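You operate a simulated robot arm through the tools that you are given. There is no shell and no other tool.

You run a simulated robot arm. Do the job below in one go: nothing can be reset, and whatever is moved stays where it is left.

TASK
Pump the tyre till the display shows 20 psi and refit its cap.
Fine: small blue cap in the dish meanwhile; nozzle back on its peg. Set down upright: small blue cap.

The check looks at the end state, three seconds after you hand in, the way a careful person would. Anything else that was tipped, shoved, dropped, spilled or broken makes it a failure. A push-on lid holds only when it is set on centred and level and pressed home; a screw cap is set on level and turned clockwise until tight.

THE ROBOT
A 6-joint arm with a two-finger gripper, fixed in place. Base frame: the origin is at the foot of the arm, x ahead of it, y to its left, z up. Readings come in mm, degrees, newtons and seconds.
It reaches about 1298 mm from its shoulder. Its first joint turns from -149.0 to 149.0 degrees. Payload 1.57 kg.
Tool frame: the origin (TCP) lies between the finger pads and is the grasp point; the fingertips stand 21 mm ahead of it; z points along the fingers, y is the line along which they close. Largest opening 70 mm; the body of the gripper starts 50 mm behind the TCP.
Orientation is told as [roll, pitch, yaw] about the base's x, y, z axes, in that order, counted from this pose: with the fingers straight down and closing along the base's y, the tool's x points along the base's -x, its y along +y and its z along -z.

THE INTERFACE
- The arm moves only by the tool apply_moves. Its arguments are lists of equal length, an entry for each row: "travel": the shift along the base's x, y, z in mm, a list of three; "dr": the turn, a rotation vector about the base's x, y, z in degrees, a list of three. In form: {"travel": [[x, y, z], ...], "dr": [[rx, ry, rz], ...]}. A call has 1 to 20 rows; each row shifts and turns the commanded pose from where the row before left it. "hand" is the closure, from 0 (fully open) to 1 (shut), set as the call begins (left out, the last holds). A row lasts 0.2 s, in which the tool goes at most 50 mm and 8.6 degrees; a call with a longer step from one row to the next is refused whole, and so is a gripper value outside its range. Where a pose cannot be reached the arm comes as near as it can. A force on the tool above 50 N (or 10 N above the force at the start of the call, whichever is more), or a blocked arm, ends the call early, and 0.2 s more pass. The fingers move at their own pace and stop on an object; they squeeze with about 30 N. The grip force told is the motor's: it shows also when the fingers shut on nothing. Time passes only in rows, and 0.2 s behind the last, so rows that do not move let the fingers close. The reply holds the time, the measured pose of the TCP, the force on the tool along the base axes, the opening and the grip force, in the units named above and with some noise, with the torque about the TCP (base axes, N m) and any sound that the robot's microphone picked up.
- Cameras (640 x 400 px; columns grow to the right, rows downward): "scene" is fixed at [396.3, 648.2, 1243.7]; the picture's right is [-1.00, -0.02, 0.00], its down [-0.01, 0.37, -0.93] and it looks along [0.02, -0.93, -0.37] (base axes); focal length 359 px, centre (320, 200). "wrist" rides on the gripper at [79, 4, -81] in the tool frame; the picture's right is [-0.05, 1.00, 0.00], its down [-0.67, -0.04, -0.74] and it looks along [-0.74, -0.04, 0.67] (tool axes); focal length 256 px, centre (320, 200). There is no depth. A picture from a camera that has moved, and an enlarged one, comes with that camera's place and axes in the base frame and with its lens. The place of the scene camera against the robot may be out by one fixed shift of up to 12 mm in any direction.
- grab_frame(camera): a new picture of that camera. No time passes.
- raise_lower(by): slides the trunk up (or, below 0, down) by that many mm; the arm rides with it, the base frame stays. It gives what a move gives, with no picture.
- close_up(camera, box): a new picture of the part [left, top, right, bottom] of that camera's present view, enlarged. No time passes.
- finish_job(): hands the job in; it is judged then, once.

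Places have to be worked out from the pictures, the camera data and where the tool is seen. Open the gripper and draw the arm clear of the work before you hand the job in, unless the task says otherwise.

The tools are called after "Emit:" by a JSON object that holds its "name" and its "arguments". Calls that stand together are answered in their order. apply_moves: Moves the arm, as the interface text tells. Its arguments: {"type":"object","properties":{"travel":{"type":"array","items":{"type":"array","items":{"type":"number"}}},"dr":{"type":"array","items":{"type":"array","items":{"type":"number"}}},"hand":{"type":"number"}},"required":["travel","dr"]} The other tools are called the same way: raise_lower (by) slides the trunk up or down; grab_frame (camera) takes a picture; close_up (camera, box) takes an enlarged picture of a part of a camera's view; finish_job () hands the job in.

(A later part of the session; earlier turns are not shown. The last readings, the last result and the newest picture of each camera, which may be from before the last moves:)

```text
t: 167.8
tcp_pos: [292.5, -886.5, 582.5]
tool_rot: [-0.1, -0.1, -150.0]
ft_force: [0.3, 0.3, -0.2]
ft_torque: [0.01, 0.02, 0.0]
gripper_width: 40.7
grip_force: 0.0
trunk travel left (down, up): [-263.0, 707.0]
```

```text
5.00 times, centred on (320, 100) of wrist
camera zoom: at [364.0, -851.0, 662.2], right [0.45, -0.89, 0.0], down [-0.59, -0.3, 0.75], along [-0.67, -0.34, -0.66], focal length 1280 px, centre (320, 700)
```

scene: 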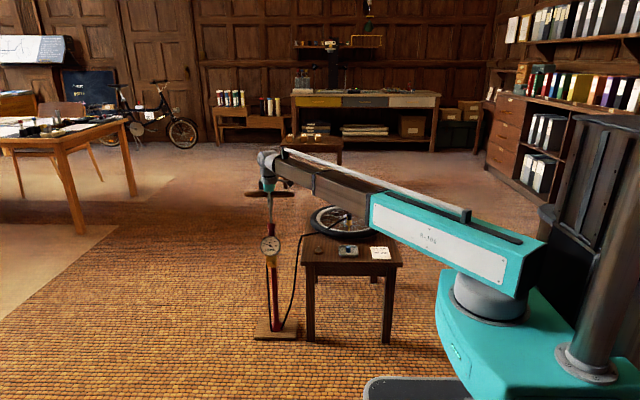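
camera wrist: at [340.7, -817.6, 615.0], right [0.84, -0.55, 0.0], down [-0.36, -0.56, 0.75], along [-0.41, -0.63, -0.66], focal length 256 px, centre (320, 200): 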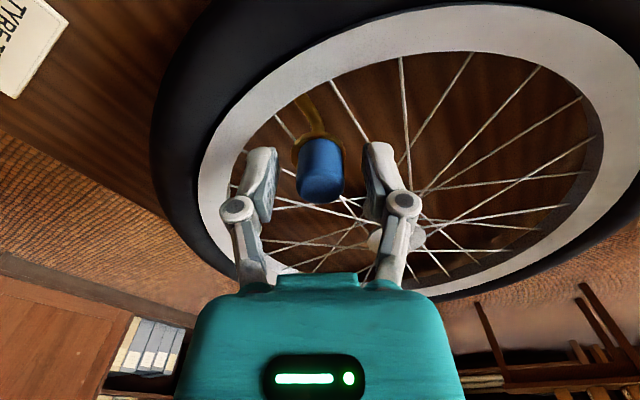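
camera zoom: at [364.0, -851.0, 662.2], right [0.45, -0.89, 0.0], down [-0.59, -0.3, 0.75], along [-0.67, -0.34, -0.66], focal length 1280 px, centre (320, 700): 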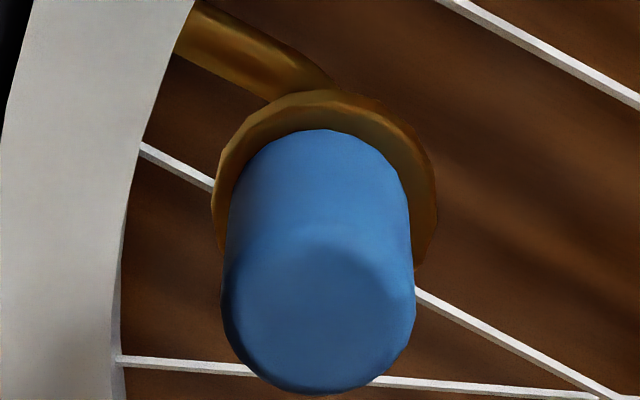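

The cap is centred to about 0.5 mm and level. I close the fingers, centre over it and press it home from the top.

Emit:
{"name": "apply_moves", "arguments": {"travel": [[0.9, 1.1, 0], [0, 0, 0], [0, 0, 0], [0, 0, 0], [0, 0, 0]], "dr": [[0, 0, 0], [0, 0, 0], [0, 0, 0], [0, 0, 0], [0, 0, 0]], "hand": 1}}

Emit:
{"name": "raise_lower", "arguments": {"by": -22}}

Emit:
{"name": "close_up", "arguments": {"camera": "scene", "box": [340, 204, 360, 228]}}

Emit:
{"name": "close_up", "arguments": {"camera": "wrist", "box": [270, 80, 370, 240]}}

```text
t: 169.0
tcp_pos: [294.2, -887.1, 582.2]
tool_rot: [-0.1, -0.3, -150.0]
ft_force: [0.0, 0.5, -0.7]
ft_torque: [0.02, -0.01, 0.03]
gripper_width: 0.0
grip_force: 28.4
trunk travel left (down, up): [-263.0, 707.0]
```

```text
t: 169.7
tcp_pos: [294.0, -885.9, 559.0]
tool_rot: [-0.1, -0.2, -150.1]
ft_force: [-0.5, -0.4, 0.0]
ft_torque: [-0.03, -0.01, 0.01]
gripper_width: 0.1
grip_force: 28.7
trunk travel left (down, up): [-241.0, 729.0]
```

```text
16.00 times, centred on (350, 216) of scene
camera zoom: at [396.3, 648.2, 1243.7], right [-1.0, -0.02, 0.0], down [-0.01, 0.37, -0.93], along [0.02, -0.93, -0.37], focal length 5750 px, centre (-160, -56)
```

zoom: 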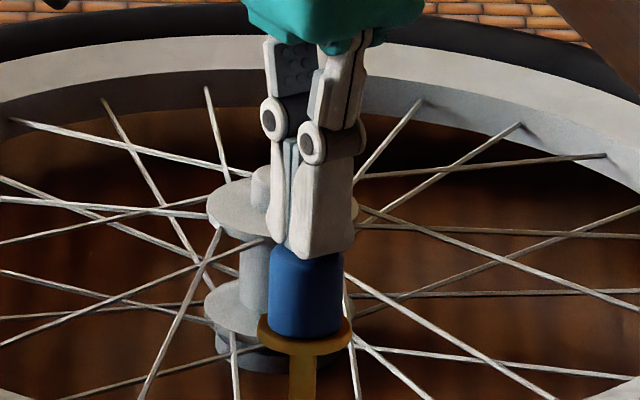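

```text
2.50 times, centred on (320, 160) of wrist
camera zoom: at [365.0, -849.8, 640.1], right [0.45, -0.89, 0.0], down [-0.59, -0.3, 0.75], along [-0.67, -0.34, -0.66], focal length 640 px, centre (320, 300)
```

zoom: 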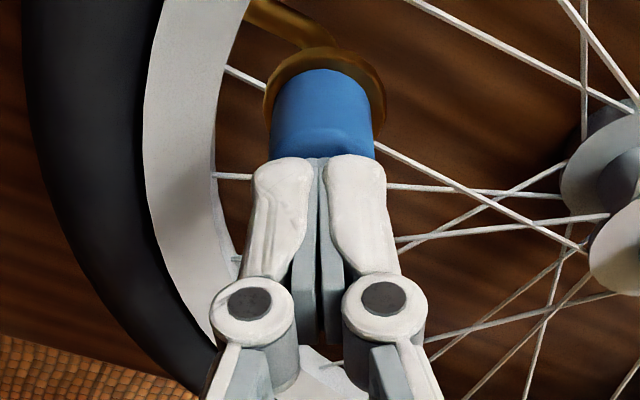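

Emit:
{"name": "raise_lower", "arguments": {"by": -3}}

```text
t: 170.2
tcp_pos: [293.7, -885.6, 556.9]
tool_rot: [-0.1, -0.2, -149.9]
ft_force: [0.9, -0.9, 6.6]
ft_torque: [-0.03, -0.03, -0.01]
gripper_width: 6.0
grip_force: 28.3
trunk travel left (down, up): [-238.0, 732.0]
```

Emit:
{"name": "raise_lower", "arguments": {"by": -2}}

```text
t: 170.7
tcp_pos: [294.8, -885.7, 556.4]
tool_rot: [0.0, -0.2, -149.9]
ft_force: [1.1, -2.0, 23.2]
ft_torque: [-0.1, -0.01, 0.0]
gripper_width: 6.1
grip_force: 28.9
trunk travel left (down, up): [-236.0, 734.0]
```

Emit:
{"name": "raise_lower", "arguments": {"by": -2}}

```text
t: 171.2
tcp_pos: [294.0, -884.2, 555.4]
tool_rot: [0.1, -0.2, -150.0]
ft_force: [2.6, -7.5, 41.1]
ft_torque: [-0.16, -0.04, 0.05]
gripper_width: 6.4
grip_force: 28.7
trunk travel left (down, up): [-234.0, 736.0]
```

Emit:
{"name": "raise_lower", "arguments": {"by": -0.5}}

Emit:
{"name": "close_up", "arguments": {"camera": "scene", "box": [340, 204, 360, 228]}}

```text
t: 171.7
tcp_pos: [293.3, -884.7, 555.9]
tool_rot: [0.0, -0.2, -150.0]
ft_force: [2.7, -6.6, 45.8]
ft_torque: [-0.13, -0.07, -0.02]
gripper_width: 6.2
grip_force: 28.8
trunk travel left (down, up): [-233.0, 737.0]
```

```text
16.00 times, centred on (350, 216) of scene
camera zoom: at [396.3, 648.2, 1243.7], right [-1.0, -0.02, 0.0], down [-0.01, 0.37, -0.93], along [0.02, -0.93, -0.37], focal length 5750 px, centre (-160, -56)
```

zoom: 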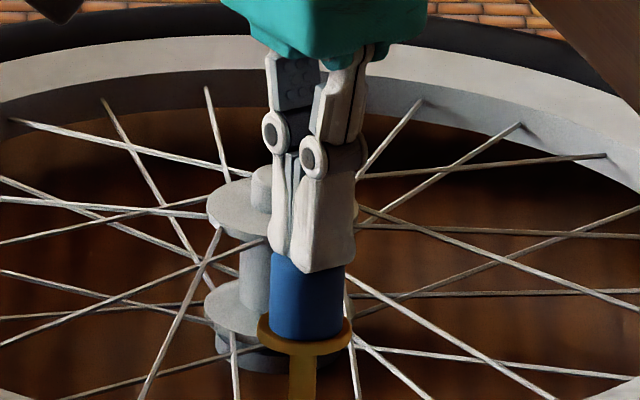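

Pressed to 46 N. I raise straight up and inspect the result.

Emit:
{"name": "raise_lower", "arguments": {"by": 3}}

Emit:
{"name": "raise_lower", "arguments": {"by": 24}}

Emit:
{"name": "close_up", "arguments": {"camera": "scene", "box": [344, 216, 356, 228]}}

Emit:
{"name": "close_up", "arguments": {"camera": "wrist", "box": [290, 60, 350, 140]}}

```text
t: 172.2
tcp_pos: [293.6, -886.0, 556.1]
tool_rot: [-0.1, -0.2, -150.0]
ft_force: [-0.3, -0.5, 22.8]
ft_torque: [-0.02, -0.01, 0.01]
gripper_width: 6.3
grip_force: 28.4
trunk travel left (down, up): [-236.0, 734.0]
```

```text
t: 172.9
tcp_pos: [294.6, -886.7, 580.1]
tool_rot: [-0.1, -0.2, -150.0]
ft_force: [0.0, 0.3, -0.6]
ft_torque: [-0.03, 0.01, -0.02]
gripper_width: 0.0
grip_force: 28.2
trunk travel left (down, up): [-260.0, 710.0]
```

```text
16.00 times, centred on (350, 222) of scene
camera zoom: at [396.3, 648.2, 1243.7], right [-1.0, -0.02, 0.0], down [-0.01, 0.37, -0.93], along [0.02, -0.93, -0.37], focal length 5750 px, centre (-160, -152)
```

zoom: 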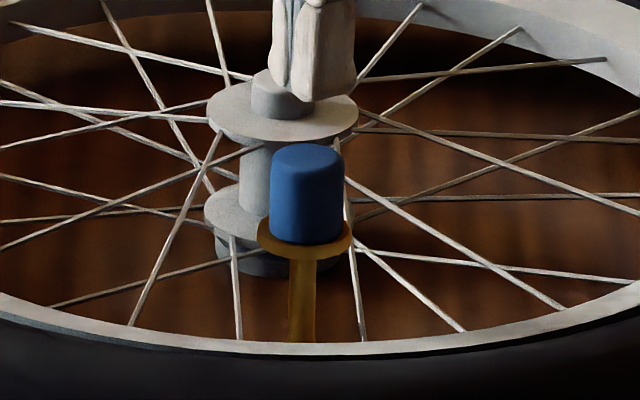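

```text
5.00 times, centred on (320, 100) of wrist
camera zoom: at [365.0, -849.8, 659.6], right [0.45, -0.89, 0.0], down [-0.59, -0.3, 0.75], along [-0.67, -0.34, -0.66], focal length 1280 px, centre (320, 700)
```

zoom: 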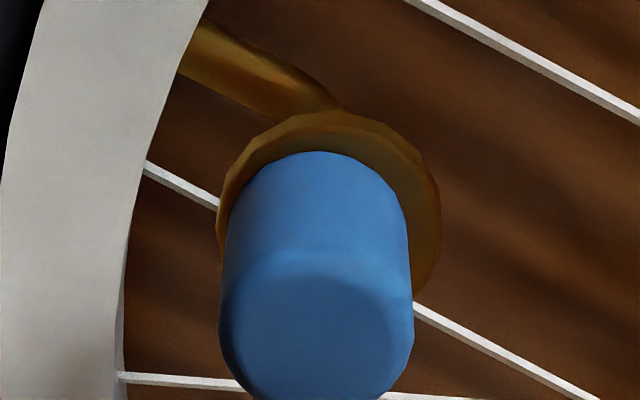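

The arm's sag under load dragged the cap about 1.5 mm off-centre. I'll press again but steer the cap back on axis while lightly loaded, using both views.

Emit:
{"name": "raise_lower", "arguments": {"by": -26}}

Emit:
{"name": "close_up", "arguments": {"camera": "wrist", "box": [290, 70, 350, 130]}}

Emit:
{"name": "close_up", "arguments": {"camera": "scene", "box": [344, 216, 356, 228]}}

```text
t: 173.7
tcp_pos: [294.2, -887.3, 557.6]
tool_rot: [0.2, -0.3, -150.0]
ft_force: [2.9, -5.7, 35.8]
ft_torque: [-0.11, -0.05, 0.01]
gripper_width: 6.0
grip_force: 28.7
trunk travel left (down, up): [-234.0, 736.0]
```

```text
6.67 times, centred on (320, 100) of wrist
camera zoom: at [364.7, -848.9, 636.8], right [0.45, -0.89, 0.0], down [-0.59, -0.3, 0.75], along [-0.67, -0.34, -0.66], focal length 1707 px, centre (320, 867)
```

zoom: 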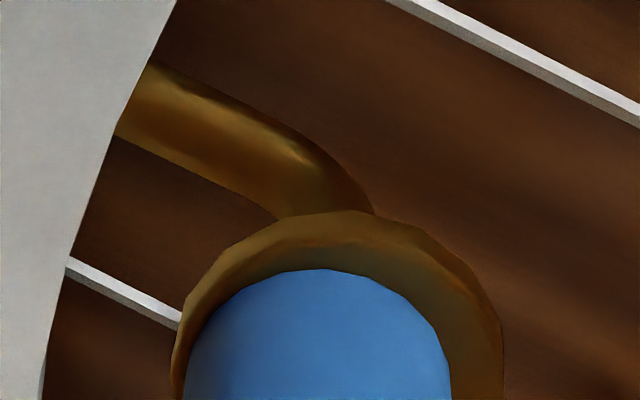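

```text
16.00 times, centred on (350, 222) of scene
camera zoom: at [396.3, 648.2, 1243.7], right [-1.0, -0.02, 0.0], down [-0.01, 0.37, -0.93], along [0.02, -0.93, -0.37], focal length 5750 px, centre (-160, -152)
```

zoom: 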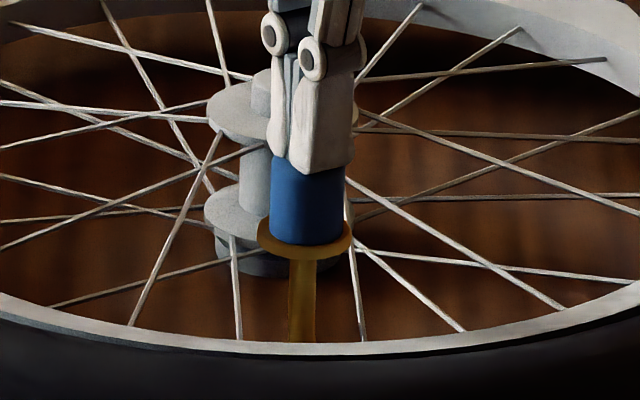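

Under load the cap is about 1.6 mm off along (-0.45,+0.89). I drag it back with a small lateral move while pressed.

Emit:
{"name": "apply_moves", "arguments": {"travel": [[0.4, -0.75, 0], [0.4, -0.75, 0], [0, 0, 0]], "dr": [[0, 0, 0], [0, 0, 0], [0, 0, 0]]}}

Emit:
{"name": "close_up", "arguments": {"camera": "wrist", "box": [290, 70, 350, 130]}}

Emit:
{"name": "close_up", "arguments": {"camera": "scene", "box": [344, 216, 356, 228]}}

```text
t: 174.4
tcp_pos: [295.7, -886.1, 555.1]
tool_rot: [0.0, -0.2, -150.0]
ft_force: [-1.4, -2.5, 36.8]
ft_torque: [-0.05, 0.03, -0.02]
gripper_width: 6.1
grip_force: 29.1
trunk travel left (down, up): [-234.0, 736.0]
```

```text
6.67 times, centred on (320, 100) of wrist
camera zoom: at [365.0, -848.9, 636.6], right [0.45, -0.89, 0.0], down [-0.59, -0.3, 0.75], along [-0.67, -0.34, -0.66], focal length 1707 px, centre (320, 867)
```

zoom: 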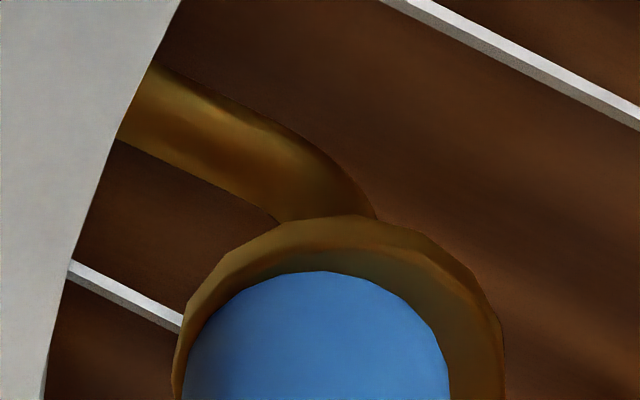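

```text
16.00 times, centred on (350, 222) of scene
camera zoom: at [396.3, 648.2, 1243.7], right [-1.0, -0.02, 0.0], down [-0.01, 0.37, -0.93], along [0.02, -0.93, -0.37], focal length 5750 px, centre (-160, -152)
```

zoom: 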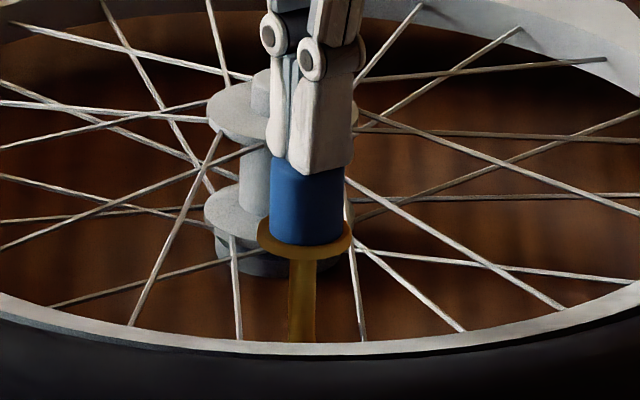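

Friction holds it under that load. Sag drags the cap toward the base by about 1 mm, so I'll pre-offset the cap by that amount before pressing. I raise, open and look.

Emit:
{"name": "raise_lower", "arguments": {"by": 28}}

Emit:
{"name": "apply_moves", "arguments": {"travel": [[0, 0, 0], [0, 0, 0], [0, 0, 0], [0, 0, 0]], "dr": [[0, 0, 0], [0, 0, 0], [0, 0, 0], [0, 0, 0]], "hand": 0.42}}

Emit:
{"name": "raise_lower", "arguments": {"by": -46}}

Emit:
{"name": "close_up", "arguments": {"camera": "wrist", "box": [280, 90, 360, 220]}}

Emit:
{"name": "close_up", "arguments": {"camera": "scene", "box": [344, 216, 356, 228]}}

```text
t: 175.2
tcp_pos: [294.6, -886.7, 580.9]
tool_rot: [-0.1, -0.2, -150.0]
ft_force: [-0.1, 1.0, -0.3]
ft_torque: [0.0, -0.02, -0.01]
gripper_width: 0.0
grip_force: 28.6
trunk travel left (down, up): [-262.0, 708.0]
```

```text
t: 176.2
tcp_pos: [296.0, -886.8, 581.9]
tool_rot: [-0.1, -0.3, -150.0]
ft_force: [0.0, 0.4, -0.4]
ft_torque: [0.01, -0.04, 0.0]
gripper_width: 40.6
grip_force: 0.0
trunk travel left (down, up): [-262.0, 708.0]
```

```text
t: 177.1
tcp_pos: [295.3, -886.7, 534.7]
tool_rot: [-0.1, -0.2, -150.0]
ft_force: [-0.4, -0.3, 0.4]
ft_torque: [0.03, -0.03, -0.01]
gripper_width: 41.0
grip_force: 0.1
trunk travel left (down, up): [-216.0, 754.0]
```

```text
3.08 times, centred on (320, 155) of wrist
camera zoom: at [365.9, -850.4, 615.6], right [0.45, -0.89, 0.0], down [-0.59, -0.3, 0.75], along [-0.67, -0.34, -0.66], focal length 788 px, centre (320, 338)
```

zoom: 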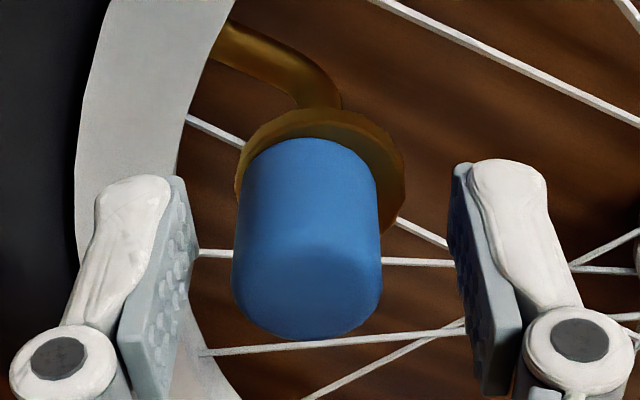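

```text
16.00 times, centred on (350, 222) of scene
camera zoom: at [396.3, 648.2, 1243.7], right [-1.0, -0.02, 0.0], down [-0.01, 0.37, -0.93], along [0.02, -0.93, -0.37], focal length 5750 px, centre (-160, -152)
```

zoom: 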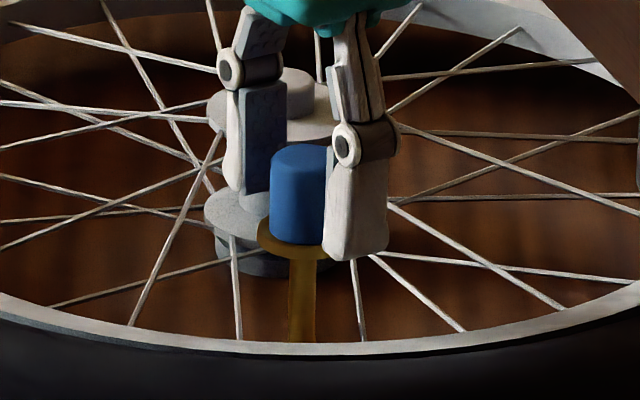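

Emit:
{"name": "apply_moves", "arguments": {"travel": [[0.3, -0.6, 0], [0, 0, 0]], "dr": [[0, 0, 0], [0, 0, 0]]}}

Emit:
{"name": "close_up", "arguments": {"camera": "wrist", "box": [280, 90, 360, 220]}}

```text
t: 177.7
tcp_pos: [296.4, -889.2, 535.8]
tool_rot: [-0.1, -0.1, -150.0]
ft_force: [-1.0, 0.2, -0.2]
ft_torque: [-0.02, -0.01, 0.03]
gripper_width: 40.7
grip_force: 0.0
trunk travel left (down, up): [-216.0, 754.0]
```

```text
3.08 times, centred on (320, 155) of wrist
camera zoom: at [365.7, -851.5, 615.7], right [0.45, -0.89, 0.0], down [-0.59, -0.3, 0.75], along [-0.67, -0.34, -0.66], focal length 788 px, centre (320, 338)
```

zoom: 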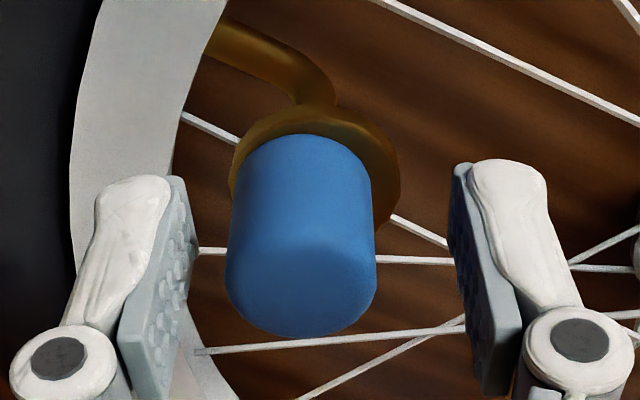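

That gives about +1.0 mm pre-offset after closing. I close, open, and rise.

Emit:
{"name": "apply_moves", "arguments": {"travel": [[0, 0, 0], [0, 0, 0], [0, 0, 0], [0, 0, 0]], "dr": [[0, 0, 0], [0, 0, 0], [0, 0, 0], [0, 0, 0]], "hand": 1}}

Emit:
{"name": "apply_moves", "arguments": {"travel": [[0, 0, 0], [0, 0, 0], [0, 0, 0]], "dr": [[0, 0, 0], [0, 0, 0], [0, 0, 0]], "hand": 0.42}}

Emit:
{"name": "raise_lower", "arguments": {"by": 46}}

Emit:
{"name": "close_up", "arguments": {"camera": "wrist", "box": [290, 60, 350, 140]}}

Emit:
{"name": "close_up", "arguments": {"camera": "scene", "box": [344, 216, 356, 228]}}

```text
t: 178.7
tcp_pos: [294.8, -887.8, 536.2]
tool_rot: [-0.1, -0.2, -150.0]
ft_force: [0.0, 0.1, 1.7]
ft_torque: [0.03, 0.01, -0.05]
gripper_width: 21.4
grip_force: 29.2
trunk travel left (down, up): [-216.0, 754.0]
```

```text
t: 179.5
tcp_pos: [295.1, -888.1, 534.1]
tool_rot: [-0.1, -0.2, -150.0]
ft_force: [-1.0, -1.0, 0.8]
ft_torque: [-0.02, 0.03, -0.02]
gripper_width: 40.6
grip_force: 0.0
trunk travel left (down, up): [-216.0, 754.0]
```

```text
t: 180.3
tcp_pos: [296.1, -888.4, 581.0]
tool_rot: [-0.1, -0.1, -150.1]
ft_force: [-0.6, 0.5, 0.9]
ft_torque: [0.01, 0.02, -0.01]
gripper_width: 40.4
grip_force: 0.1
trunk travel left (down, up): [-262.0, 708.0]
```

```text
5.00 times, centred on (320, 100) of wrist
camera zoom: at [365.8, -851.5, 661.7], right [0.45, -0.89, 0.0], down [-0.59, -0.3, 0.75], along [-0.67, -0.34, -0.66], focal length 1280 px, centre (320, 700)
```

zoom: 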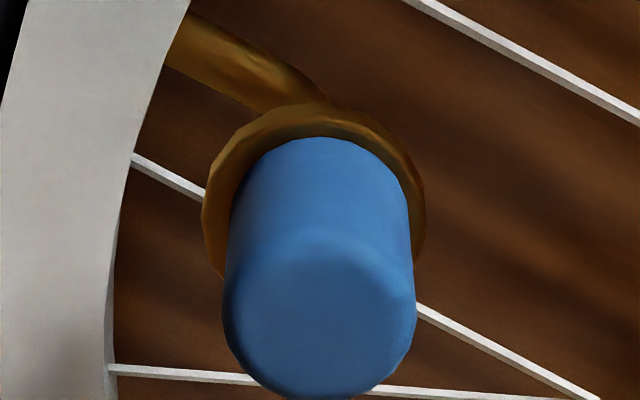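

```text
16.00 times, centred on (350, 222) of scene
camera zoom: at [396.3, 648.2, 1243.7], right [-1.0, -0.02, 0.0], down [-0.01, 0.37, -0.93], along [0.02, -0.93, -0.37], focal length 5750 px, centre (-160, -152)
```

zoom: 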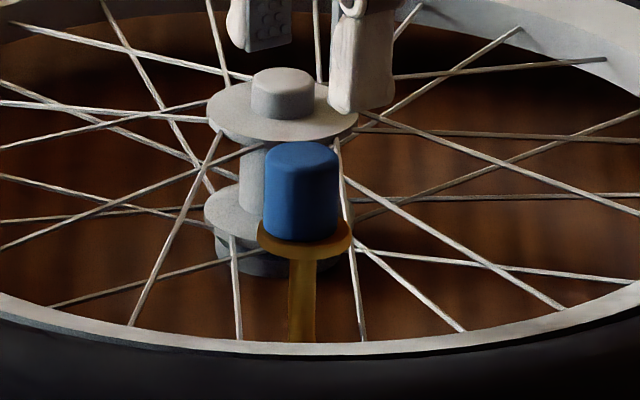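

The cap is now offset about (+1.0,-0.2). I'd rather centre it precisely in two perpendicular closings. First I go to yaw 0 to set y.

Emit:
{"name": "apply_moves", "arguments": {"travel": [[-0.05, 0.08, 0], [-0.05, 0.08, 0], [-0.05, 0.08, 0], [-0.05, 0.08, 0], [-0.05, 0.08, 0], [-0.05, 0.08, 0], [-0.05, 0.08, 0], [-0.05, 0.08, 0], [-0.05, 0.08, 0], [-0.05, 0.08, 0], [-0.05, 0.08, 0], [-0.05, 0.08, 0], [-0.05, 0.08, 0], [-0.05, 0.08, 0], [-0.05, 0.08, 0], [-0.05, 0.08, 0], [-0.05, 0.08, 0], [-0.05, 0.08, 0]], "dr": [[0, 0, 8.333], [0, 0, 8.333], [0, 0, 8.333], [0, 0, 8.333], [0, 0, 8.333], [0, 0, 8.333], [0, 0, 8.333], [0, 0, 8.333], [0, 0, 8.333], [0, 0, 8.333], [0, 0, 8.333], [0, 0, 8.333], [0, 0, 8.333], [0, 0, 8.333], [0, 0, 8.333], [0, 0, 8.333], [0, 0, 8.333], [0, 0, 8.333]]}}

Emit:
{"name": "raise_lower", "arguments": {"by": -45}}

Emit:
{"name": "close_up", "arguments": {"camera": "wrist", "box": [280, 90, 360, 220]}}

```text
t: 184.1
tcp_pos: [294.6, -886.6, 581.5]
tool_rot: [-0.1, -0.1, 0.1]
ft_force: [0.0, -0.5, -0.4]
ft_torque: [-0.01, 0.01, -0.01]
gripper_width: 40.4
grip_force: 0.1
trunk travel left (down, up): [-262.0, 708.0]
```

```text
t: 185.0
tcp_pos: [294.0, -886.7, 536.3]
tool_rot: [-0.1, -0.1, 0.0]
ft_force: [-1.0, 0.0, 0.6]
ft_torque: [-0.01, -0.01, -0.01]
gripper_width: 40.4
grip_force: 0.0
trunk travel left (down, up): [-217.0, 753.0]
```

```text
3.08 times, centred on (320, 155) of wrist
camera zoom: at [213.8, -881.4, 616.6], right [0.05, 1.0, 0.0], down [0.66, -0.03, 0.75], along [0.75, -0.04, -0.66], focal length 788 px, centre (320, 338)
```

zoom: 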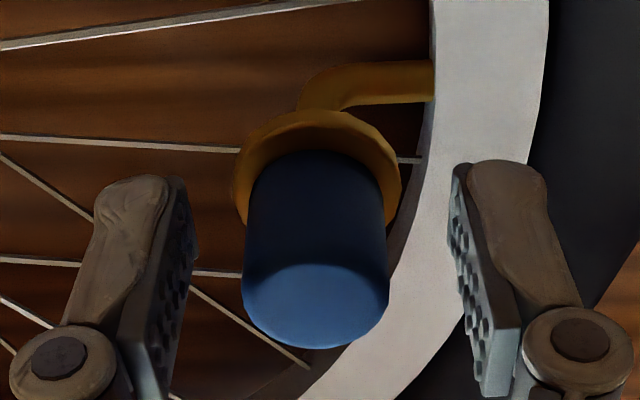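

Here y is already centred (offset ≈ -0.2 mm). I only need x, so I rotate to yaw -90 around the cap.

Emit:
{"name": "apply_moves", "arguments": {"travel": [[0, 0, 0], [0, 0, 0], [0, 0, 0], [0, 0, 0], [0, 0, 0], [0, 0, 0], [0, 0, 0], [0, 0, 0], [0, 0, 0], [0, 0, 0], [0, 0, 0]], "dr": [[0, 0, -8.18], [0, 0, -8.18], [0, 0, -8.18], [0, 0, -8.18], [0, 0, -8.18], [0, 0, -8.18], [0, 0, -8.18], [0, 0, -8.18], [0, 0, -8.18], [0, 0, -8.18], [0, 0, -8.2]]}}

Emit:
{"name": "close_up", "arguments": {"camera": "wrist", "box": [280, 90, 360, 220]}}

Emit:
{"name": "close_up", "arguments": {"camera": "scene", "box": [344, 216, 356, 228]}}

```text
t: 187.4
tcp_pos: [294.9, -885.5, 535.6]
tool_rot: [-0.1, -0.3, -90.1]
ft_force: [0.4, -0.5, 0.4]
ft_torque: [0.01, -0.02, 0.03]
gripper_width: 40.7
grip_force: 0.2
trunk travel left (down, up): [-217.0, 753.0]
```

```text
3.08 times, centred on (320, 155) of wrist
camera zoom: at [298.3, -806.0, 616.7], right [1.0, -0.06, 0.0], down [-0.04, -0.66, 0.75], along [-0.04, -0.75, -0.66], focal length 788 px, centre (320, 338)
```

zoom: 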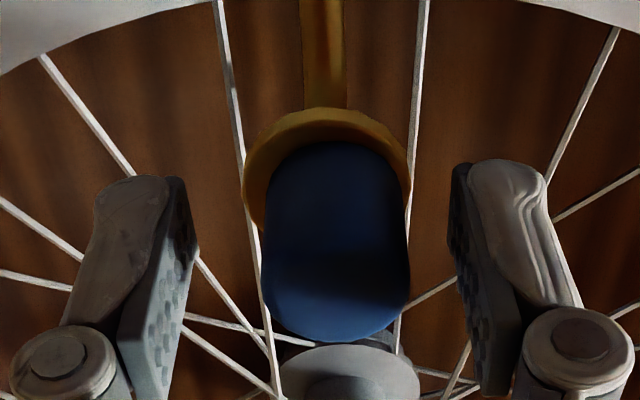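

```text
16.00 times, centred on (350, 222) of scene
camera zoom: at [396.3, 648.2, 1243.7], right [-1.0, -0.02, 0.0], down [-0.01, 0.37, -0.93], along [0.02, -0.93, -0.37], focal length 5750 px, centre (-160, -152)
```

zoom: 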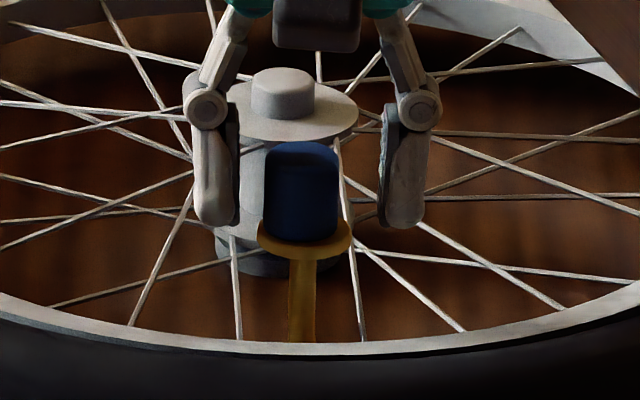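

Emit:
{"name": "apply_moves", "arguments": {"travel": [[1.2, 0, 0], [0, 0, 0]], "dr": [[0, 0, 0], [0, 0, 0]]}}

Emit:
{"name": "close_up", "arguments": {"camera": "wrist", "box": [280, 90, 360, 220]}}

```text
t: 188.0
tcp_pos: [296.2, -886.6, 535.6]
tool_rot: [-0.1, -0.2, -90.1]
ft_force: [0.3, -0.4, 0.8]
ft_torque: [-0.01, 0.0, 0.0]
gripper_width: 40.6
grip_force: 0.0
trunk travel left (down, up): [-217.0, 753.0]
```

```text
3.08 times, centred on (320, 155) of wrist
camera zoom: at [299.2, -806.5, 616.7], right [1.0, -0.05, 0.0], down [-0.03, -0.66, 0.75], along [-0.04, -0.75, -0.66], focal length 788 px, centre (320, 338)
```

zoom: 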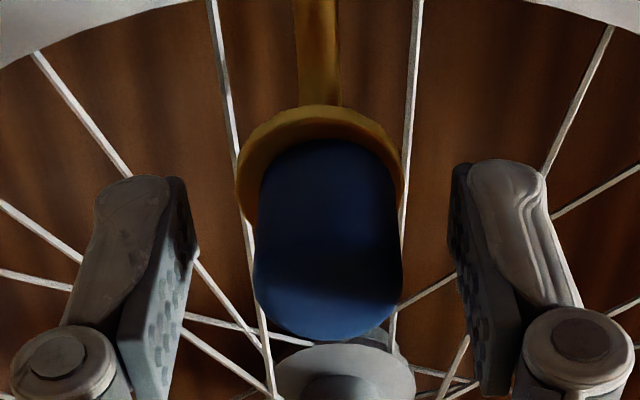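

Closing here should land the cap on the axis in x. I close and check.

Emit:
{"name": "apply_moves", "arguments": {"travel": [[0, 0, 0], [0, 0, 0], [0, 0, 0], [0, 0, 0]], "dr": [[0, 0, 0], [0, 0, 0], [0, 0, 0], [0, 0, 0]], "hand": 1}}

Emit:
{"name": "raise_lower", "arguments": {"by": -2.2}}

Emit:
{"name": "close_up", "arguments": {"camera": "wrist", "box": [280, 90, 360, 220]}}

Emit:
{"name": "close_up", "arguments": {"camera": "scene", "box": [344, 216, 356, 228]}}

```text
t: 189.0
tcp_pos: [295.1, -886.4, 536.8]
tool_rot: [-0.1, -0.3, -89.9]
ft_force: [1.5, -0.1, 1.8]
ft_torque: [-0.02, -0.04, -0.01]
gripper_width: 21.4
grip_force: 30.1
trunk travel left (down, up): [-217.0, 753.0]
```

```text
t: 189.5
tcp_pos: [295.4, -886.9, 536.3]
tool_rot: [-0.1, -0.3, -90.1]
ft_force: [1.8, -3.0, 22.4]
ft_torque: [-0.11, -0.09, 0.01]
gripper_width: 21.8
grip_force: 29.8
trunk travel left (down, up): [-215.0, 755.0]
```

```text
3.08 times, centred on (320, 155) of wrist
camera zoom: at [299.0, -806.0, 616.2], right [1.0, -0.05, 0.0], down [-0.04, -0.66, 0.75], along [-0.04, -0.75, -0.66], focal length 788 px, centre (320, 338)
```

zoom: 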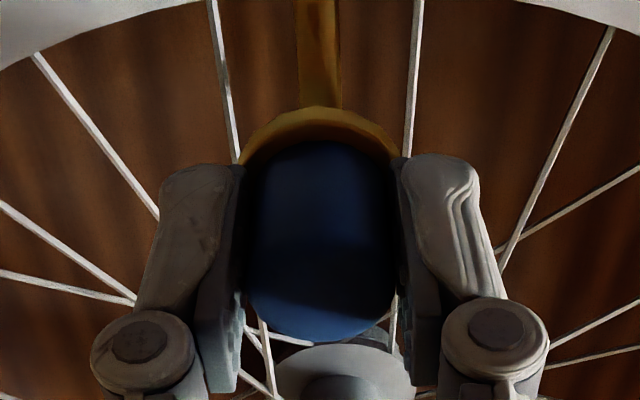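

```text
16.00 times, centred on (350, 222) of scene
camera zoom: at [396.3, 648.2, 1243.7], right [-1.0, -0.02, 0.0], down [-0.01, 0.37, -0.93], along [0.02, -0.93, -0.37], focal length 5750 px, centre (-160, -152)
```

zoom: 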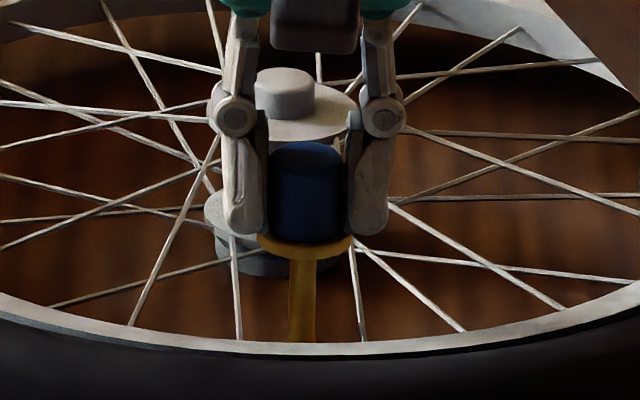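

Pressed at 22 N, gripped and centred within about 0.4 mm. While held like this I turn clockwise 60° once more, to cover the threaded case, and watch the torque.

Emit:
{"name": "apply_moves", "arguments": {"travel": [[0, 0, 0], [0, 0, 0], [0, 0, 0], [0, 0, 0], [0, 0, 0], [0, 0, 0], [0, 0, 0], [0, 0, 0]], "dr": [[0, 0, -7.5], [0, 0, -7.5], [0, 0, -7.5], [0, 0, -7.5], [0, 0, -7.5], [0, 0, -7.5], [0, 0, -7.5], [0, 0, -7.5]]}}

Emit:
{"name": "close_up", "arguments": {"camera": "wrist", "box": [280, 90, 360, 220]}}

```text
t: 191.3
tcp_pos: [295.0, -885.5, 534.2]
tool_rot: [0.0, -0.2, -150.3]
ft_force: [-0.3, -1.0, 8.5]
ft_torque: [-0.08, -0.06, 0.1]
gripper_width: 19.6
grip_force: 30.2
trunk travel left (down, up): [-215.0, 755.0]
```

```text
3.08 times, centred on (320, 155) of wrist
camera zoom: at [366.3, -849.7, 615.2], right [0.45, -0.89, 0.0], down [-0.59, -0.3, 0.75], along [-0.67, -0.34, -0.66], focal length 788 px, centre (320, 338)
```

zoom: 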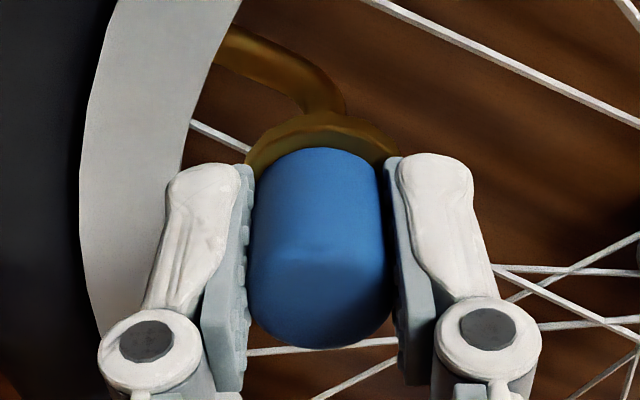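

No thread: the fingers just slipped around it. I do a sensitive hold check with very small raises.

Emit:
{"name": "raise_lower", "arguments": {"by": 0.6}}

Emit:
{"name": "raise_lower", "arguments": {"by": 0.3}}

Emit:
{"name": "raise_lower", "arguments": {"by": 0.3}}

Emit:
{"name": "close_up", "arguments": {"camera": "scene", "box": [344, 216, 356, 228]}}

```text
t: 191.8
tcp_pos: [295.0, -885.9, 534.6]
tool_rot: [-0.1, -0.2, -150.1]
ft_force: [-0.2, 0.0, 2.0]
ft_torque: [0.01, 0.0, -0.01]
gripper_width: 19.9
grip_force: 30.0
trunk travel left (down, up): [-216.0, 754.0]
```

```text
t: 192.3
tcp_pos: [295.5, -886.9, 534.4]
tool_rot: [-0.1, -0.2, -150.1]
ft_force: [-0.3, 0.4, 0.2]
ft_torque: [0.04, 0.02, 0.0]
gripper_width: 19.4
grip_force: 29.5
trunk travel left (down, up): [-216.0, 754.0]
```

```text
t: 192.8
tcp_pos: [294.9, -886.2, 535.3]
tool_rot: [-0.1, -0.2, -150.1]
ft_force: [0.4, -0.7, -0.5]
ft_torque: [-0.03, -0.06, 0.03]
gripper_width: 19.8
grip_force: 30.4
trunk travel left (down, up): [-216.0, 754.0]
```

```text
16.00 times, centred on (350, 222) of scene
camera zoom: at [396.3, 648.2, 1243.7], right [-1.0, -0.02, 0.0], down [-0.01, 0.37, -0.93], along [0.02, -0.93, -0.37], focal length 5750 px, centre (-160, -152)
```

zoom: 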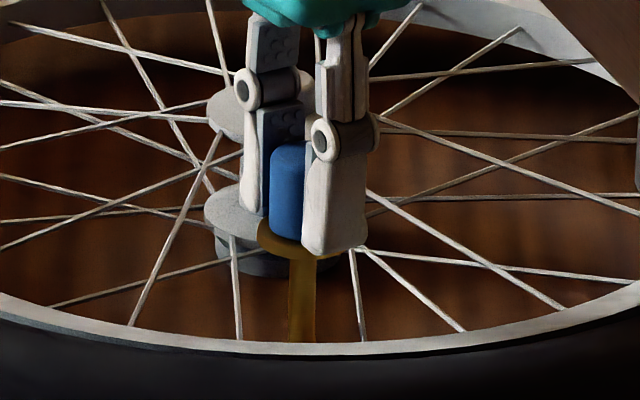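

There's no retention either way, so what matters is a centred, level, fully seated cap. I set it back down, release gently and verify.

Emit:
{"name": "raise_lower", "arguments": {"by": -0.9}}

Emit:
{"name": "close_up", "arguments": {"camera": "wrist", "box": [280, 90, 360, 220]}}

```text
t: 193.3
tcp_pos: [294.7, -885.3, 534.9]
tool_rot: [-0.1, -0.1, -150.1]
ft_force: [0.8, -1.2, 4.5]
ft_torque: [-0.06, -0.02, 0.01]
gripper_width: 19.7
grip_force: 30.1
trunk travel left (down, up): [-215.0, 755.0]
```

```text
3.08 times, centred on (320, 155) of wrist
camera zoom: at [366.3, -849.7, 615.2], right [0.45, -0.89, 0.0], down [-0.59, -0.3, 0.75], along [-0.67, -0.34, -0.66], focal length 788 px, centre (320, 338)
```

zoom: 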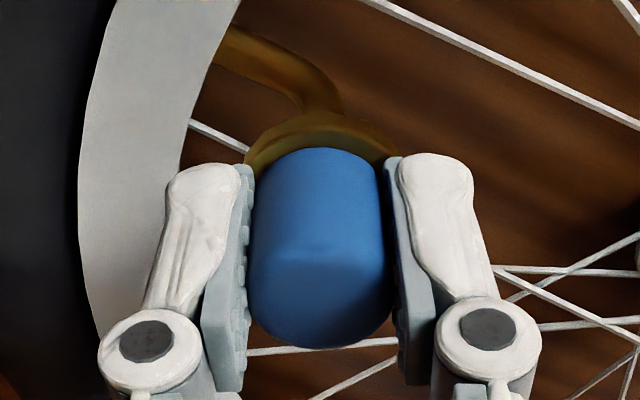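

Emit:
{"name": "apply_moves", "arguments": {"travel": [[0, 0, 0], [0, 0, 0], [0, 0, 0]], "dr": [[0, 0, 0], [0, 0, 0], [0, 0, 0]], "hand": 0.42}}

Emit:
{"name": "raise_lower", "arguments": {"by": 46}}

Emit:
{"name": "close_up", "arguments": {"camera": "wrist", "box": [290, 60, 350, 140]}}

Emit:
{"name": "close_up", "arguments": {"camera": "scene", "box": [344, 216, 356, 228]}}

```text
t: 194.1
tcp_pos: [296.0, -887.2, 534.0]
tool_rot: [-0.1, -0.2, -150.1]
ft_force: [0.7, -0.3, -0.5]
ft_torque: [0.0, -0.01, -0.02]
gripper_width: 40.5
grip_force: 0.0
trunk travel left (down, up): [-215.0, 755.0]
```

```text
t: 195.0
tcp_pos: [296.0, -885.8, 581.4]
tool_rot: [-0.1, -0.2, -150.1]
ft_force: [-0.1, 0.4, -0.5]
ft_torque: [0.0, 0.0, -0.04]
gripper_width: 40.5
grip_force: 0.0
trunk travel left (down, up): [-261.0, 709.0]
```

```text
5.00 times, centred on (320, 100) of wrist
camera zoom: at [366.3, -849.8, 660.8], right [0.45, -0.89, 0.0], down [-0.59, -0.3, 0.75], along [-0.67, -0.34, -0.66], focal length 1280 px, centre (320, 700)
```

zoom: 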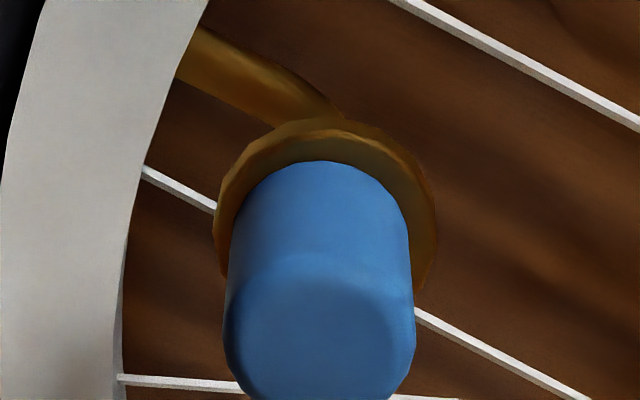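

```text
16.00 times, centred on (350, 222) of scene
camera zoom: at [396.3, 648.2, 1243.7], right [-1.0, -0.02, 0.0], down [-0.01, 0.37, -0.93], along [0.02, -0.93, -0.37], focal length 5750 px, centre (-160, -152)
```

zoom: 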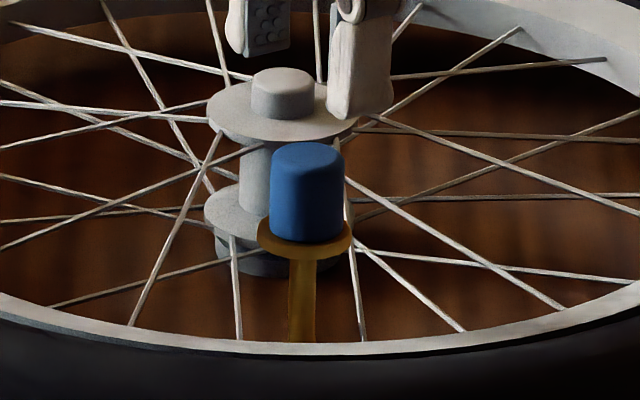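

The cap is centred to about 0.6 mm, level and fully down, matching its original look. As a last step I press it home from the top at moderate force, compensating the sag with small counter-moves. First I close and centre the fingertips.

Emit:
{"name": "apply_moves", "arguments": {"travel": [[-1.2, -0.2, 0], [0, 0, 0], [0, 0, 0], [0, 0, 0], [0, 0, 0]], "dr": [[0, 0, 0], [0, 0, 0], [0, 0, 0], [0, 0, 0], [0, 0, 0]], "hand": 1}}

Emit:
{"name": "raise_lower", "arguments": {"by": -25}}

Emit:
{"name": "close_up", "arguments": {"camera": "wrist", "box": [290, 70, 350, 130]}}

Emit:
{"name": "close_up", "arguments": {"camera": "scene", "box": [344, 216, 356, 228]}}

```text
t: 196.2
tcp_pos: [293.7, -885.5, 579.9]
tool_rot: [-0.1, -0.2, -150.1]
ft_force: [0.2, -0.2, 0.0]
ft_torque: [-0.01, 0.01, 0.02]
gripper_width: 0.0
grip_force: 28.6
trunk travel left (down, up): [-261.0, 709.0]
```

```text
t: 196.9
tcp_pos: [293.9, -886.7, 557.6]
tool_rot: [0.1, -0.2, -150.0]
ft_force: [1.3, -2.2, 18.1]
ft_torque: [-0.04, 0.01, -0.02]
gripper_width: 6.1
grip_force: 29.2
trunk travel left (down, up): [-236.0, 734.0]
```

```text
6.67 times, centred on (320, 100) of wrist
camera zoom: at [365.1, -849.4, 637.4], right [0.45, -0.89, 0.0], down [-0.59, -0.3, 0.75], along [-0.67, -0.34, -0.66], focal length 1707 px, centre (320, 867)
```

zoom: 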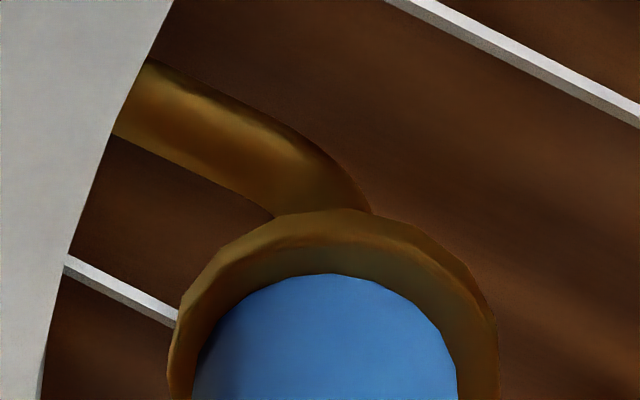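

```text
16.00 times, centred on (350, 222) of scene
camera zoom: at [396.3, 648.2, 1243.7], right [-1.0, -0.02, 0.0], down [-0.01, 0.37, -0.93], along [0.02, -0.93, -0.37], focal length 5750 px, centre (-160, -152)
```

zoom: 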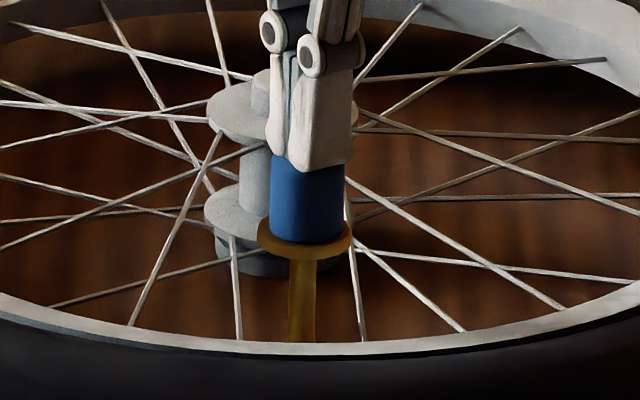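

Emit:
{"name": "apply_moves", "arguments": {"travel": [[0.3, -1.0, 0], [0, 0, 0]], "dr": [[0, 0, 0], [0, 0, 0]]}}

Emit:
{"name": "raise_lower", "arguments": {"by": -1}}

Emit:
{"name": "close_up", "arguments": {"camera": "wrist", "box": [290, 70, 350, 130]}}

```text
t: 197.5
tcp_pos: [294.6, -886.8, 556.5]
tool_rot: [-0.2, -0.1, -150.0]
ft_force: [0.3, 0.1, 19.1]
ft_torque: [0.02, -0.01, 0.0]
gripper_width: 6.3
grip_force: 29.0
trunk travel left (down, up): [-236.0, 734.0]
```

```text
t: 198.0
tcp_pos: [294.0, -886.8, 556.9]
tool_rot: [0.0, -0.3, -150.0]
ft_force: [0.5, -0.2, 27.4]
ft_torque: [0.01, -0.03, 0.0]
gripper_width: 6.0
grip_force: 28.3
trunk travel left (down, up): [-235.0, 735.0]
```

```text
6.67 times, centred on (320, 100) of wrist
camera zoom: at [365.1, -849.6, 637.1], right [0.45, -0.89, 0.0], down [-0.59, -0.3, 0.75], along [-0.67, -0.34, -0.66], focal length 1707 px, centre (320, 867)
```

zoom: 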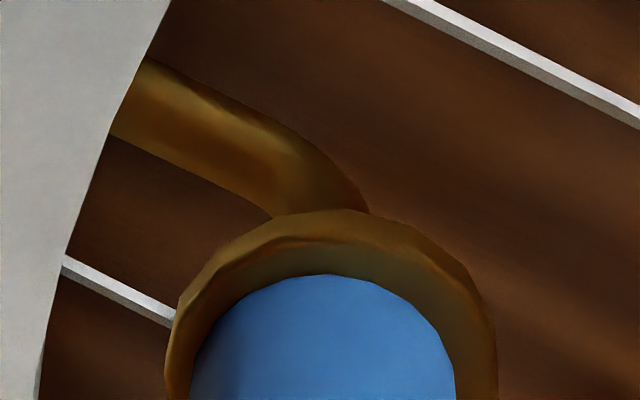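

The lateral force is near zero at 27 N. One more counter-move and 1 mm press.

Emit:
{"name": "apply_moves", "arguments": {"travel": [[0.3, -1.0, 0], [0, 0, 0]], "dr": [[0, 0, 0], [0, 0, 0]]}}

Emit:
{"name": "raise_lower", "arguments": {"by": -1.2}}

Emit:
{"name": "close_up", "arguments": {"camera": "wrist", "box": [290, 70, 350, 130]}}

Emit:
{"name": "close_up", "arguments": {"camera": "scene", "box": [344, 216, 356, 228]}}

```text
t: 198.6
tcp_pos: [294.4, -886.6, 556.9]
tool_rot: [0.0, -0.3, -150.1]
ft_force: [-0.4, 5.2, 26.8]
ft_torque: [0.1, -0.03, -0.01]
gripper_width: 6.0
grip_force: 28.6
trunk travel left (down, up): [-235.0, 735.0]
```

```text
t: 199.2
tcp_pos: [294.2, -886.9, 555.4]
tool_rot: [0.1, -0.2, -150.0]
ft_force: [-0.6, 4.6, 36.3]
ft_torque: [0.07, 0.02, -0.02]
gripper_width: 6.2
grip_force: 27.9
trunk travel left (down, up): [-234.0, 736.0]
```

```text
6.67 times, centred on (320, 100) of wrist
camera zoom: at [365.1, -850.3, 636.7], right [0.45, -0.89, 0.0], down [-0.59, -0.3, 0.75], along [-0.67, -0.34, -0.66], focal length 1707 px, centre (320, 867)
```

zoom: 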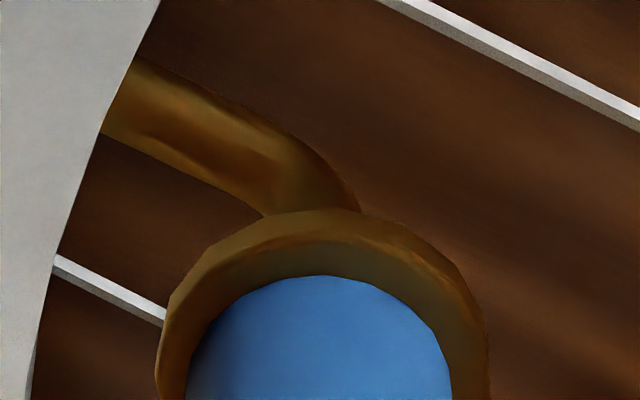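

```text
16.00 times, centred on (350, 222) of scene
camera zoom: at [396.3, 648.2, 1243.7], right [-1.0, -0.02, 0.0], down [-0.01, 0.37, -0.93], along [0.02, -0.93, -0.37], focal length 5750 px, centre (-160, -152)
```

zoom: 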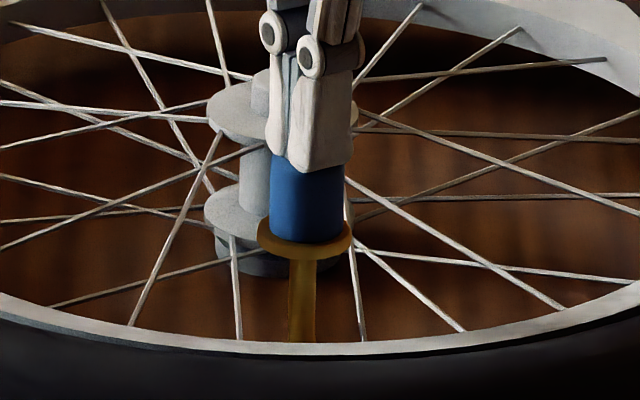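

The cap is now within about 0.4 mm of the axis under a 36 N press. I raise straight off and inspect.

Emit:
{"name": "raise_lower", "arguments": {"by": 28}}

Emit:
{"name": "close_up", "arguments": {"camera": "wrist", "box": [290, 60, 350, 140]}}

Emit:
{"name": "close_up", "arguments": {"camera": "scene", "box": [344, 216, 356, 228]}}

```text
t: 199.9
tcp_pos: [293.9, -888.1, 581.1]
tool_rot: [-0.2, -0.2, -150.2]
ft_force: [-0.1, 0.3, -0.7]
ft_torque: [-0.01, 0.0, -0.01]
gripper_width: 0.0
grip_force: 29.0
trunk travel left (down, up): [-262.0, 708.0]
```

```text
5.00 times, centred on (320, 100) of wrist
camera zoom: at [365.6, -851.9, 661.5], right [0.45, -0.89, 0.0], down [-0.59, -0.3, 0.75], along [-0.67, -0.34, -0.66], focal length 1280 px, centre (320, 700)
```

zoom: 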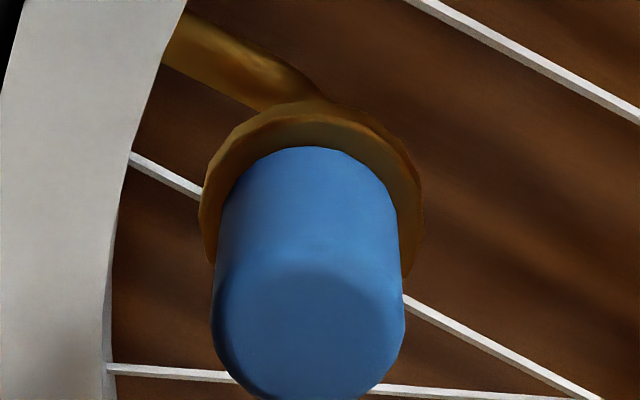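

```text
16.00 times, centred on (350, 222) of scene
camera zoom: at [396.3, 648.2, 1243.7], right [-1.0, -0.02, 0.0], down [-0.01, 0.37, -0.93], along [0.02, -0.93, -0.37], focal length 5750 px, centre (-160, -152)
```

zoom: 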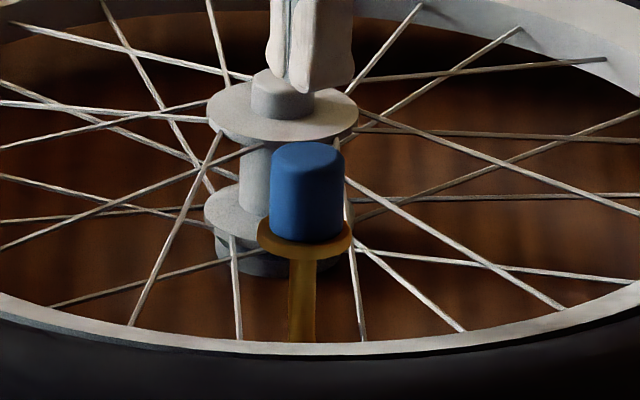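

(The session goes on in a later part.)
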